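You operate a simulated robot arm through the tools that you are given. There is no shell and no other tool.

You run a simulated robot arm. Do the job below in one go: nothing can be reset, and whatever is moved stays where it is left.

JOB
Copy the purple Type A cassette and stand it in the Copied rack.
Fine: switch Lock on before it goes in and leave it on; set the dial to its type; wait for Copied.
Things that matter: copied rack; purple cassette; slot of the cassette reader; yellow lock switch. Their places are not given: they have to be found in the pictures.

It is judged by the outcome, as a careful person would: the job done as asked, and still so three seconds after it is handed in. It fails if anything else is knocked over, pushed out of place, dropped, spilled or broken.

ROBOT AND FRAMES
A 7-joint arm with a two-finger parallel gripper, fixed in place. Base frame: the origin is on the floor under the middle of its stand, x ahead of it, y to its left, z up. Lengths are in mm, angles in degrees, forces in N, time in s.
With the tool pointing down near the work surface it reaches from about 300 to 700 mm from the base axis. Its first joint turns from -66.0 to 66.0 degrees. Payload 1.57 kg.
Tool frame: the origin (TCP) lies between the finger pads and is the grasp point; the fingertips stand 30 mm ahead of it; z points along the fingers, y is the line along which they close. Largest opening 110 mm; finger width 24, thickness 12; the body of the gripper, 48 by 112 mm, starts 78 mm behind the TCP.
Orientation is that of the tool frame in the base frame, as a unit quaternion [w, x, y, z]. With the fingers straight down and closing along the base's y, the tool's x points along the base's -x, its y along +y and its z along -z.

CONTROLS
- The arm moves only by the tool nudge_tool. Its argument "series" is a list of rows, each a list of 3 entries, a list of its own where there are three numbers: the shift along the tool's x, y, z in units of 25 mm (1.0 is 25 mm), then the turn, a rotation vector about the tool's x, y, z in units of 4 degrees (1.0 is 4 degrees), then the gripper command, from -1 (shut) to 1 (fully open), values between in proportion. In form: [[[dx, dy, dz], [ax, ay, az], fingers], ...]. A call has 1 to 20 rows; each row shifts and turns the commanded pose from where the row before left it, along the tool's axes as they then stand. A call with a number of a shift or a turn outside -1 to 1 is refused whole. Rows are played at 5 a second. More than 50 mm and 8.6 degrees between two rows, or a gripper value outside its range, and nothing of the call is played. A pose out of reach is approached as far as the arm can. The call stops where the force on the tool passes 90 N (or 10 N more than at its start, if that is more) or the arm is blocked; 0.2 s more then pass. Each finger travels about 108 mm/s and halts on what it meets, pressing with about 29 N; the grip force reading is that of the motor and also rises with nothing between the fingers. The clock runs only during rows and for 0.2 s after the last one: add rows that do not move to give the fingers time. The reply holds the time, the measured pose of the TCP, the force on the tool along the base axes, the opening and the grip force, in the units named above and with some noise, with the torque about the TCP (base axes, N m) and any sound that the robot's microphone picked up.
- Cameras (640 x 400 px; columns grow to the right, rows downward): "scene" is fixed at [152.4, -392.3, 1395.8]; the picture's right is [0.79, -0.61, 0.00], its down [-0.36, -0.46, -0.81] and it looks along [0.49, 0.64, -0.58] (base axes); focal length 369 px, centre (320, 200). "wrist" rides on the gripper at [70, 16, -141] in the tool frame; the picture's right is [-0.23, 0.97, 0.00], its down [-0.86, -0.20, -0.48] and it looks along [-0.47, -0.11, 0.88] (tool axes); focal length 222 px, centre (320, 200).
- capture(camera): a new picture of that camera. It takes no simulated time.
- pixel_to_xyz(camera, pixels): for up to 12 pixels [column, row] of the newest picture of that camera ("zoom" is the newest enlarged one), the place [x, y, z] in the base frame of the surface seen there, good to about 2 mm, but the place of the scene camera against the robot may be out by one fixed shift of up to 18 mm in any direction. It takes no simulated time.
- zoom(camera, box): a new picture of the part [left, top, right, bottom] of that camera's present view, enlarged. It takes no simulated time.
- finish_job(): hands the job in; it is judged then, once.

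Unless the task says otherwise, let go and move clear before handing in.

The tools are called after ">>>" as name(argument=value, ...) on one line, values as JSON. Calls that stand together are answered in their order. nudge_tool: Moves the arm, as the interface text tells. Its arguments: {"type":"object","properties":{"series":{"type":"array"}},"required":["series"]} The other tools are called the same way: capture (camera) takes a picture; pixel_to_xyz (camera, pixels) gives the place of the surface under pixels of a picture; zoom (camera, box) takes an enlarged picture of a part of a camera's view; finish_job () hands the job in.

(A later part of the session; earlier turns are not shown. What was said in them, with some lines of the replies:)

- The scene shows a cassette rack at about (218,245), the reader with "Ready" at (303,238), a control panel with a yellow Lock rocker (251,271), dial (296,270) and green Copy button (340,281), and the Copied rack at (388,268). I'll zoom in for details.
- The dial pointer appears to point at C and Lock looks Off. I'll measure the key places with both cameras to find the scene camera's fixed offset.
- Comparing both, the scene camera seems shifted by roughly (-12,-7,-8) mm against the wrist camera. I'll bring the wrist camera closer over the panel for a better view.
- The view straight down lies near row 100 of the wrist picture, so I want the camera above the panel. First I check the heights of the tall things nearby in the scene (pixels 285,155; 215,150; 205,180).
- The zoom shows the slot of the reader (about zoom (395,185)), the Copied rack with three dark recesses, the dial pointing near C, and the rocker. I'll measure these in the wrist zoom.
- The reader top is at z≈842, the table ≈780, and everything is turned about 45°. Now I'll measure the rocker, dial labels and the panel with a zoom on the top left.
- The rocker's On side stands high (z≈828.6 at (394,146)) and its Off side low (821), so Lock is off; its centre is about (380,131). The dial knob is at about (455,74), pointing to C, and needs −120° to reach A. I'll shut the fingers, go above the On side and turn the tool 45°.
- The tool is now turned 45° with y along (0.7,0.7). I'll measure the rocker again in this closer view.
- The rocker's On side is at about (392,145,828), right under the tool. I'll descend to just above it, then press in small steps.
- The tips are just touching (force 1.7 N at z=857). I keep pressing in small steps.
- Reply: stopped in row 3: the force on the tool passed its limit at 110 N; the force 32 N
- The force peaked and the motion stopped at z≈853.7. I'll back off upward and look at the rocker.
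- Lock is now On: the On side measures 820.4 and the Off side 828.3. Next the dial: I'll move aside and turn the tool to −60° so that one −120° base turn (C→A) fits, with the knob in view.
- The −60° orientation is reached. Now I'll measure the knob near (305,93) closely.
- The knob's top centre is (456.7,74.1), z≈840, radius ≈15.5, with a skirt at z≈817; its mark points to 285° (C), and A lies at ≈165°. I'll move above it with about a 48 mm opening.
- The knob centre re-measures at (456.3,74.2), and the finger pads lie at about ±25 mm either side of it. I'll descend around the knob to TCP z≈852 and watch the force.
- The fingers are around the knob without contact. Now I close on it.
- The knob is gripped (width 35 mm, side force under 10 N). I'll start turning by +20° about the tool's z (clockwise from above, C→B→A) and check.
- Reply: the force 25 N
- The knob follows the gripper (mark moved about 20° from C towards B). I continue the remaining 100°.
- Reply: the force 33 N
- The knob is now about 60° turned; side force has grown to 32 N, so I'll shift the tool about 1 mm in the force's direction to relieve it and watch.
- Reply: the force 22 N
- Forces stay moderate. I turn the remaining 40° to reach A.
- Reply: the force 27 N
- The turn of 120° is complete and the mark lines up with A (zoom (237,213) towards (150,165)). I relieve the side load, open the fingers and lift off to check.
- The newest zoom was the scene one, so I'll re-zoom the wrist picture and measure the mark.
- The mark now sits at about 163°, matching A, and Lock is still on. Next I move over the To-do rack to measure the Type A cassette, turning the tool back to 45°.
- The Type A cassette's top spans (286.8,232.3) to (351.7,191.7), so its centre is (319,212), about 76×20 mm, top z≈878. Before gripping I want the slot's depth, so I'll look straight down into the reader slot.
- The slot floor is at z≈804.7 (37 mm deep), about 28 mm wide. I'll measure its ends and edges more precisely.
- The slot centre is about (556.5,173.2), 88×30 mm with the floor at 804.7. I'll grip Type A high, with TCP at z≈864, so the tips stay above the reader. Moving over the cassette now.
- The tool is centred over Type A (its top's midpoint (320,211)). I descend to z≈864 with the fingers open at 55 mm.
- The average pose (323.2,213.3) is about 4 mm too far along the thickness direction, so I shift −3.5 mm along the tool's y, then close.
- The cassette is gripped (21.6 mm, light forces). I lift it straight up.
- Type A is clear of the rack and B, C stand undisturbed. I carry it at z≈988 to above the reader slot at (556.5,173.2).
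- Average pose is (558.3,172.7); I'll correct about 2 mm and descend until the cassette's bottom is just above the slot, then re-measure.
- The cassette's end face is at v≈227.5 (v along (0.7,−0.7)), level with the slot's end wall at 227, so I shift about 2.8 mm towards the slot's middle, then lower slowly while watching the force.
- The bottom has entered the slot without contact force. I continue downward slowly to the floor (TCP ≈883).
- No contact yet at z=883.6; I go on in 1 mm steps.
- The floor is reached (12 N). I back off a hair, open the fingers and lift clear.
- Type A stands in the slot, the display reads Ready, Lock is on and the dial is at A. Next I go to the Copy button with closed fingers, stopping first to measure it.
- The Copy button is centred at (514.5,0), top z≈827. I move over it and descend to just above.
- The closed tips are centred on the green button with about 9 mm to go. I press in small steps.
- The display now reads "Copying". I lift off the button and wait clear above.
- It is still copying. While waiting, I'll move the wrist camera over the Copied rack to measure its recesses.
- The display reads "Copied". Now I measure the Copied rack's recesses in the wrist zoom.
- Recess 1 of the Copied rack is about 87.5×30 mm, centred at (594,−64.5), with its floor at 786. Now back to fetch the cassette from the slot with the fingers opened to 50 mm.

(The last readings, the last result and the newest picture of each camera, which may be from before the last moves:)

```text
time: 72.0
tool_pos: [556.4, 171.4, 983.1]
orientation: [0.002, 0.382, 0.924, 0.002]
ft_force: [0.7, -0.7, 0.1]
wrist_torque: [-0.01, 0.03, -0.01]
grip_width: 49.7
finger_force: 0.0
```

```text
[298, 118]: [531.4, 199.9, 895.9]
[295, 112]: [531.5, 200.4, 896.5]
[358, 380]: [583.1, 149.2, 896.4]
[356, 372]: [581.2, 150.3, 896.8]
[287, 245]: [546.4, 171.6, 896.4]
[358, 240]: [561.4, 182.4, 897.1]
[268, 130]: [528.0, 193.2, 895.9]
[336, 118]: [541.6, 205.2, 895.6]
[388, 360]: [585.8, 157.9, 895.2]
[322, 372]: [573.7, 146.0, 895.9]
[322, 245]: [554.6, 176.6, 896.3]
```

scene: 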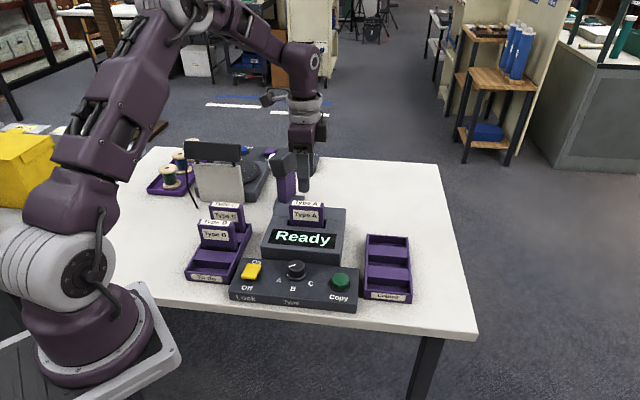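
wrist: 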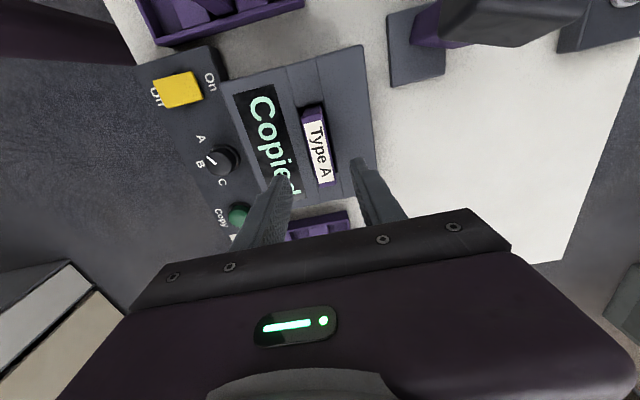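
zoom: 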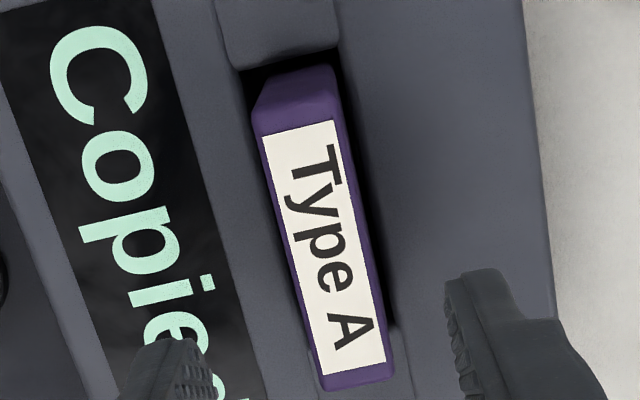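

The cassette's top centre is about (556.6,174.2), z≈896.5. I descend 100 mm to the same grip height, then check the pose before closing.

>>> nudge_tool(series=[[[0.06, 0.04, 0], [0, 0, 0], -0.1], [[0, 0, 1], [0, 0, 0], -0.1], [[0, 0, 1], [0, 0, 0], -0.1], [[0, 0, 0.8], [0, 0, 0], -0.1], [[0, 0, 0.6], [0, 0, 0], -0.1], [[0, 0, 0.4], [0, 0, 0], -0.1], [[0, 0, 0.2], [0, 0, 0], -0.1], [[0, 0, 0], [0, 0, 0], -0.1], [[0, 0, 0], [0, 0, 0], -0.1]])

>>> nudge_tool(series=[[[0, 0, 0], [0, 0, 0], -0.1]])

>>> nudge_tool(series=[[[0, 0, 0], [0, 0, 0], -0.1]])

>>> capture(camera="wrist")

>>> zoom(camera="scene", box=[240, 150, 370, 270])

```text
time: 74.0
tool_pos: [557.1, 174.6, 882.3]
orientation: [0.001, 0.383, 0.924, 0.003]
ft_force: [-0.3, 0.5, 1.1]
wrist_torque: [0.01, 0.02, 0.02]
grip_width: 49.6
finger_force: 0.0
```

```text
time: 74.4
tool_pos: [558.0, 175.1, 884.1]
orientation: [0.001, 0.382, 0.924, 0.003]
ft_force: [0.2, 0.5, -0.4]
wrist_torque: [0.02, -0.02, -0.01]
grip_width: 49.5
finger_force: 0.0
```

```text
time: 74.8
tool_pos: [557.1, 174.0, 882.4]
orientation: [0.001, 0.382, 0.924, 0.002]
ft_force: [-0.4, 0.2, 1.3]
wrist_torque: [0.01, 0.0, 0.01]
grip_width: 49.6
finger_force: 0.0
```

```text
taken
```

wrist: 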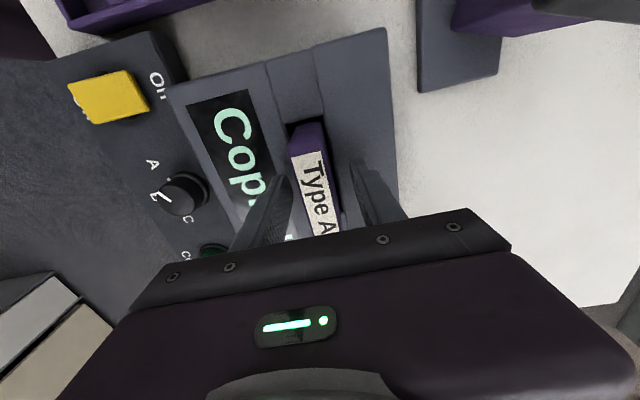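

```text
3.33 times, centred on (305, 210) of scene
```

zoom: 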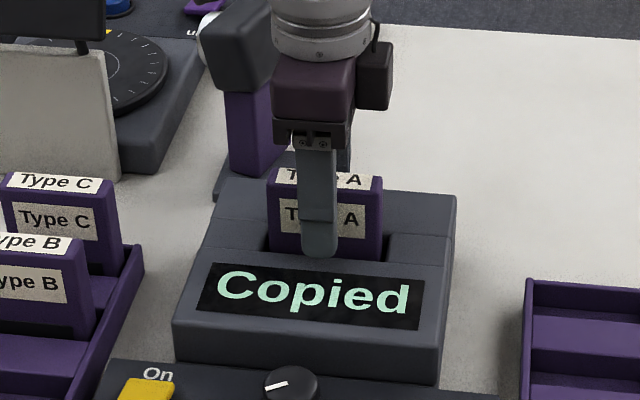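

The pose average (557.4,174.6) matches the cassette within 1 mm. I close and lift it straight up.

>>> nudge_tool(series=[[[0, -0.03, 0], [0, 0, 0], -0.1], [[0, 0, 0], [0, 0, 0], -0.5], [[0, 0, 0], [0, 0, 0], -1], [[0, 0, 0], [0, 0, 0], -1], [[0, 0, 0], [0, 0, 0], -1]])

>>> nudge_tool(series=[[[0, 0, -0.2], [0, 0, 0], -1], [[0, 0, -0.4], [0, 0, 0], -1], [[0, 0, -0.6], [0, 0, 0], -1], [[0, 0, -0.8], [0, 0, 0], -1], [[0, 0, -0.8], [0, 0, 0], -1], [[0, 0, -0.8], [0, 0, 0], -1], [[0, 0, -0.4], [0, 0, 0], -1], [[0, 0, 0], [0, 0, 0], -1]])

>>> capture(camera="scene")

```text
time: 76.0
tool_pos: [556.3, 174.5, 882.1]
orientation: [0.001, 0.383, 0.924, 0.002]
ft_force: [-0.2, -0.3, 1.4]
wrist_torque: [-0.06, 0.08, 0.04]
grip_width: 21.6
finger_force: 28.6
```

```text
time: 77.8
tool_pos: [555.3, 173.7, 984.6]
orientation: [0.001, 0.384, 0.924, 0.003]
ft_force: [0.3, 0.3, -2.0]
wrist_torque: [-0.02, -0.02, -0.03]
grip_width: 21.4
finger_force: 29.5
```

```text
taken
```

scene: 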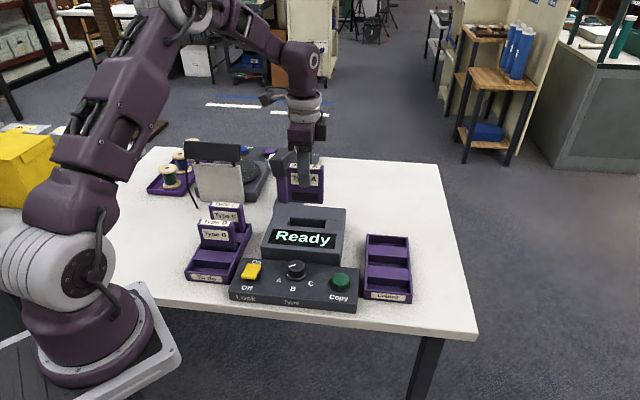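

The cassette is out and the display is back to Ready. I carry it to above recess 1 of the Copied rack at (594,−64.5).

>>> nudge_tool(series=[[[-0.782, -0.567, 0], [0, 0, 0], -1], [[-0.782, -0.567, 0], [0, 0, 0], -1], [[-0.782, -0.567, 0], [0, 0, 0], -1], [[-0.782, -0.567, 0], [0, 0, 0], -1], [[-0.782, -0.567, 0], [0, 0, 0], -1], [[-0.782, -0.567, 0], [0, 0, 0], -1], [[-0.782, -0.567, 0], [0, 0, 0], -1], [[-0.782, -0.567, 0], [0, 0, 0], -1], [[-0.782, -0.567, 0], [0, 0, 0], -1], [[-0.782, -0.567, 0], [0, 0, 0], -1], [[0, 0, 0], [0, 0, 0], -1], [[0, 0, 0], [0, 0, 0], -1]])

>>> nudge_tool(series=[[[0, 0, 0], [0, 0, 0], -1]])

>>> nudge_tool(series=[[[0, 0, 0], [0, 0, 0], -1]])

```text
time: 80.4
tool_pos: [594.1, -65.0, 981.7]
orientation: [0.001, 0.383, 0.924, 0.003]
ft_force: [-0.1, -0.2, -1.9]
wrist_torque: [-0.02, 0.0, 0.0]
grip_width: 22.0
finger_force: 28.9
```

```text
time: 80.8
tool_pos: [594.4, -65.5, 981.5]
orientation: [0.001, 0.382, 0.924, 0.002]
ft_force: [-0.3, 0.1, -1.4]
wrist_torque: [0.0, 0.01, 0.01]
grip_width: 21.6
finger_force: 28.8
```

```text
time: 81.2
tool_pos: [593.3, -65.9, 981.4]
orientation: [0.001, 0.382, 0.924, 0.003]
ft_force: [0.3, -0.5, -1.8]
wrist_torque: [0.01, -0.01, -0.02]
grip_width: 21.4
finger_force: 28.8
```

The pose (593.9,−65.5) fits the recess centre within 1 mm. I descend until the bottom is just above the rack walls and look.

>>> nudge_tool(series=[[[0, 0, 0.8], [0, 0, 0], -1], [[0, 0, 0.8], [0, 0, 0], -1], [[0, 0, 0.8], [0, 0, 0], -1], [[0, 0, 0.6], [0, 0, 0], -1], [[0, 0, 0.4], [0, 0, 0], -1], [[0, 0, 0], [0, 0, 0], -1], [[0, 0, 0], [0, 0, 0], -1]])

>>> nudge_tool(series=[[[0, 0, 0], [0, 0, 0], -1]])

>>> capture(camera="wrist")

>>> zoom(camera="wrist", box=[240, 80, 400, 210])

>>> zoom(camera="scene", box=[330, 190, 430, 310])

```text
time: 82.8
tool_pos: [595.2, -63.9, 895.6]
orientation: [0.002, 0.383, 0.924, 0.002]
ft_force: [0.3, 0.7, -1.9]
wrist_torque: [0.02, 0.0, 0.0]
grip_width: 21.4
finger_force: 28.9
```

```text
time: 83.2
tool_pos: [594.3, -64.1, 895.7]
orientation: [0.002, 0.382, 0.924, 0.002]
ft_force: [-0.5, -0.2, -2.6]
wrist_torque: [-0.03, -0.04, 0.01]
grip_width: 21.8
finger_force: 28.9
```

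```text
taken
```

wrist: 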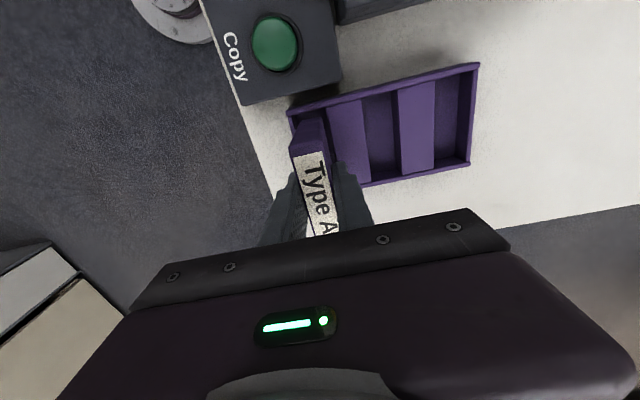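

```text
3.08 times, centred on (320, 145) of wrist
```

zoom: 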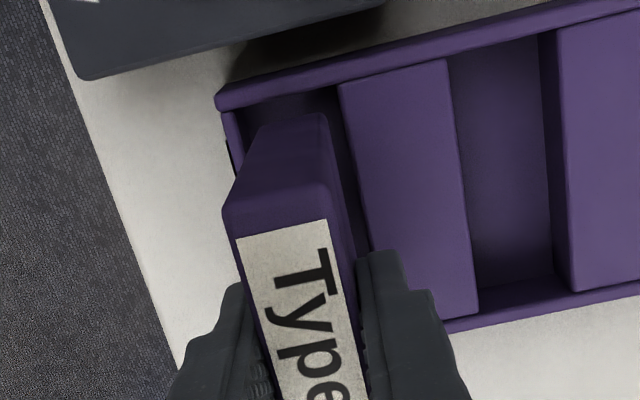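

```text
3.33 times, centred on (380, 250) of scene
```

zoom: 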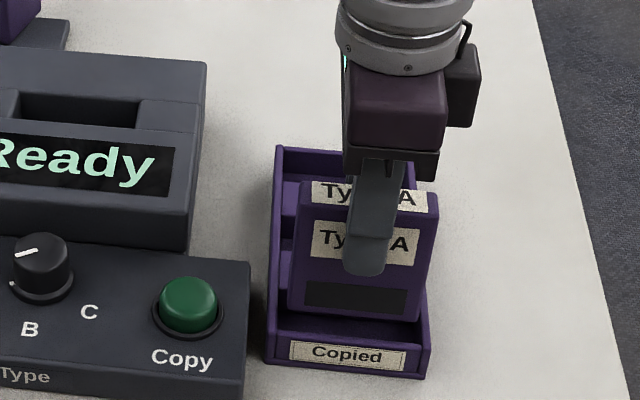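

>>> pixel_to_xyz(camera="wrist", pixels=[[307, 132], [313.5, 125.5], [300.5, 141.8], [315, 135], [308, 145], [310, 112], [322, 110], [331, 140], [294, 125], [328, 125], [297, 115]])

```text
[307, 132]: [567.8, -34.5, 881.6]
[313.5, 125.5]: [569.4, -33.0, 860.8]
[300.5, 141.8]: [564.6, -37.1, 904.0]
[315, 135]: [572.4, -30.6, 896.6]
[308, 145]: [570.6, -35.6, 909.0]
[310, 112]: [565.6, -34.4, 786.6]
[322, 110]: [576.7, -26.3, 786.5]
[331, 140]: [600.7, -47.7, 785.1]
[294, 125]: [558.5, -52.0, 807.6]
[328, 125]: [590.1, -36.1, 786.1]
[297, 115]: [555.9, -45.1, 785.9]
```

The end face is at v≈426 against the recess wall at 422, so it is well centred. I lower it slowly into the recess.

>>> nudge_tool(series=[[[0, -0.02, 0.2], [0, 0, 0], -1], [[0, 0, 0.2], [0, 0, 0], -1], [[0, 0, 0.2], [0, 0, 0], -1], [[0, 0, 0.2], [0, 0, 0], -1], [[0, 0, 0.2], [0, 0, 0], -1], [[0, 0, 0.12], [0, 0, 0], -1], [[0, 0, 0], [0, 0, 0], -1]])

```text
time: 84.8
tool_pos: [596.0, -65.3, 868.5]
orientation: [0.001, 0.383, 0.924, 0.002]
ft_force: [-0.2, 0.2, -2.2]
wrist_torque: [-0.01, 0.0, 0.01]
grip_width: 21.8
finger_force: 29.0
```

>>> nudge_tool(series=[[[0, 0, 0.06], [0, 0, 0], -1], [[0, 0, 0.06], [0, 0, 0], -1], [[0, 0, 0.04], [0, 0, 0], -1], [[0, 0, 0], [0, 0, 0], -1]])

```text
time: 85.8
tool_pos: [595.5, -65.5, 864.8]
orientation: [0.001, 0.382, 0.924, 0.003]
ft_force: [0.3, -0.4, -1.9]
wrist_torque: [0.01, -0.02, -0.01]
grip_width: 21.9
finger_force: 28.5
```

No floor contact yet at z=864.8; I go on in about 1 mm steps.

>>> nudge_tool(series=[[[0, 0, 0.04], [0, 0, 0], -1], [[0, 0, 0.03], [0, 0, 0], -1], [[0, 0, 0], [0, 0, 0], -1]])

```text
time: 86.6
tool_pos: [595.9, -64.9, 863.7]
orientation: [0.003, 0.383, 0.924, 0.002]
ft_force: [2.2, -0.6, 23.1]
wrist_torque: [-0.16, 0.07, 0.04]
grip_width: 22.1
finger_force: 29.0
```

The cassette rests on the recess floor (23 N). I ease off 1 mm, open the fingers and lift clear.

>>> nudge_tool(series=[[[0, 0, -0.04], [0, 0, 0], -1], [[0, 0, 0], [0, 0, 0], -0.55], [[0, 0, 0], [0, 0, 0], -0.3], [[0, 0, 0], [0, 0, 0], -0.15], [[0, 0, 0], [0, 0, 0], -0.15], [[0, 0, -0.3], [0, 0, 0], -0.15], [[0, 0, -0.6], [0, 0, 0], -0.15], [[0, 0, -1], [0, 0, 0], -0.15], [[0, 0, -1], [0, 0, 0], -0.15], [[0, 0, -1], [0, 0, 0], -0.15], [[0, 0, -1], [0, 0, 0], -0.15], [[0, 0, 0], [0, 0, 0], -0.15]])

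>>> capture(camera="scene")

>>> zoom(camera="scene", box=[170, 180, 430, 320])

>>> capture(camera="wrist")

```text
time: 89.2
tool_pos: [595.2, -66.0, 986.1]
orientation: [0.001, 0.383, 0.924, 0.002]
ft_force: [-0.1, 0.6, 0.2]
wrist_torque: [-0.02, 0.0, 0.0]
grip_width: 46.7
finger_force: 0.1
```

```text
taken
```

scene: 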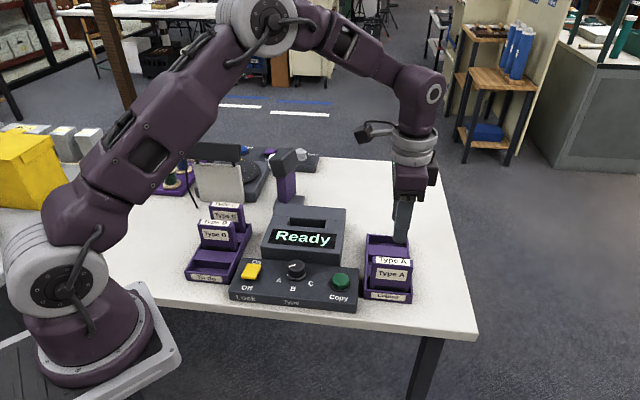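

```text
2.46 times, centred on (300, 250) of scene
```

zoom: 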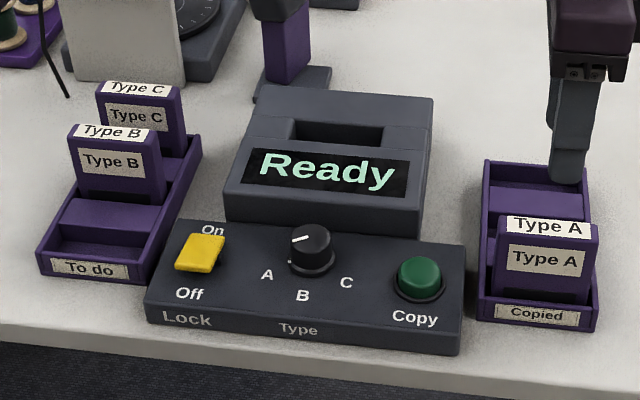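

```text
taken
```

wrist: 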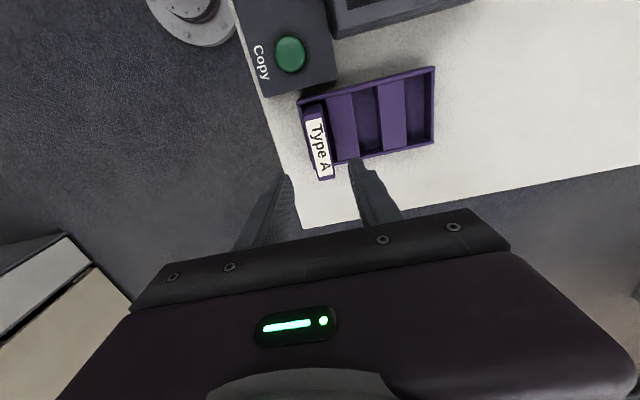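

Type A stands upright in the Copied rack, Lock is still On, the dial is at A, and B and C are untouched. I'll raise the arm further, wait a little and check once more.

>>> nudge_tool(series=[[[0, 0, -1], [0, 0, 0], -0.15], [[0, 0, -1], [0, 0, 0], -0.15], [[0.5, 0, -1], [0, 0, 0], -0.15], [[0, 0, 0], [0, 0, 0], -0.15], [[0, 0, 0], [0, 0, 0], -0.15], [[0, 0, 0], [0, 0, 0], -0.15]])

>>> zoom(camera="scene", box=[330, 220, 430, 310])

>>> pixel_to_xyz(camera="scene", pixels=[[393, 261], [251, 271], [246, 278], [256, 265], [218, 224], [228, 206]])

```text
time: 90.6
tool_pos: [585.1, -55.4, 1062.3]
orientation: [0.0, 0.383, 0.924, 0.002]
ft_force: [-0.6, -0.2, -1.9]
wrist_torque: [-0.03, 0.01, -0.02]
grip_width: 47.0
finger_force: 0.0
```

```text
4.44 times, centred on (380, 265) of scene
```

zoom: 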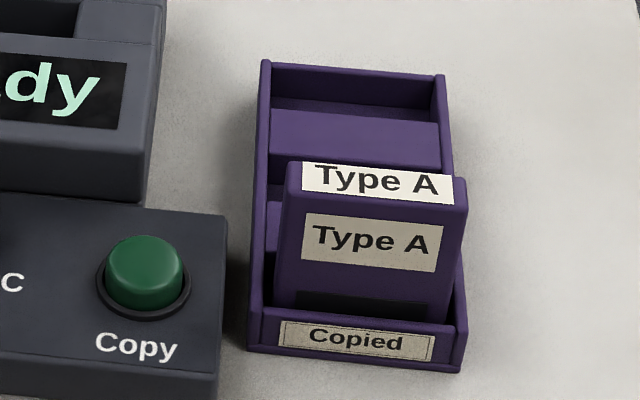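

```text
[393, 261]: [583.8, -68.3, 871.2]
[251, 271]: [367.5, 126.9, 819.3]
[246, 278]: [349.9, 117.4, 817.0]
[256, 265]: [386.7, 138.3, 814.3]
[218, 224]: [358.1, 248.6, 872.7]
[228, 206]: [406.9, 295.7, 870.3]
```

The cassette's top measures 871 in the scene frame, the same as the seated B and C. It stands upright in the Copied rack, the Lock remains On and the arm is clear, so I hand the job in.

>>> finish_job()

```text
The job is handed in.
```

The purple Type A cassette has been copied and is standing upright in the front recess of the Copied rack. I've handed the job in.

- **Lock:** I switched it on before the cassette went into the reader, and it is still on.
- **Dial:** I turned it from C to A before inserting the cassette. The mark lined up with the A label to within a couple of degrees.
- **Copy:** I pressed Copy and took the cassette out only after the display changed from "Copying" to "Copied". The display then went back to "Ready".
- **Everything else:** The Type B and C cassettes are still in the To do rack where they were. I saw nothing knocked over or moved, and the arm is clear of the table.

When I pressed the Lock switch, the force briefly went over the arm's limit (110 N) and that move stopped. The switch had still gone over to On, and the panel looked to be in the same place afterwards.
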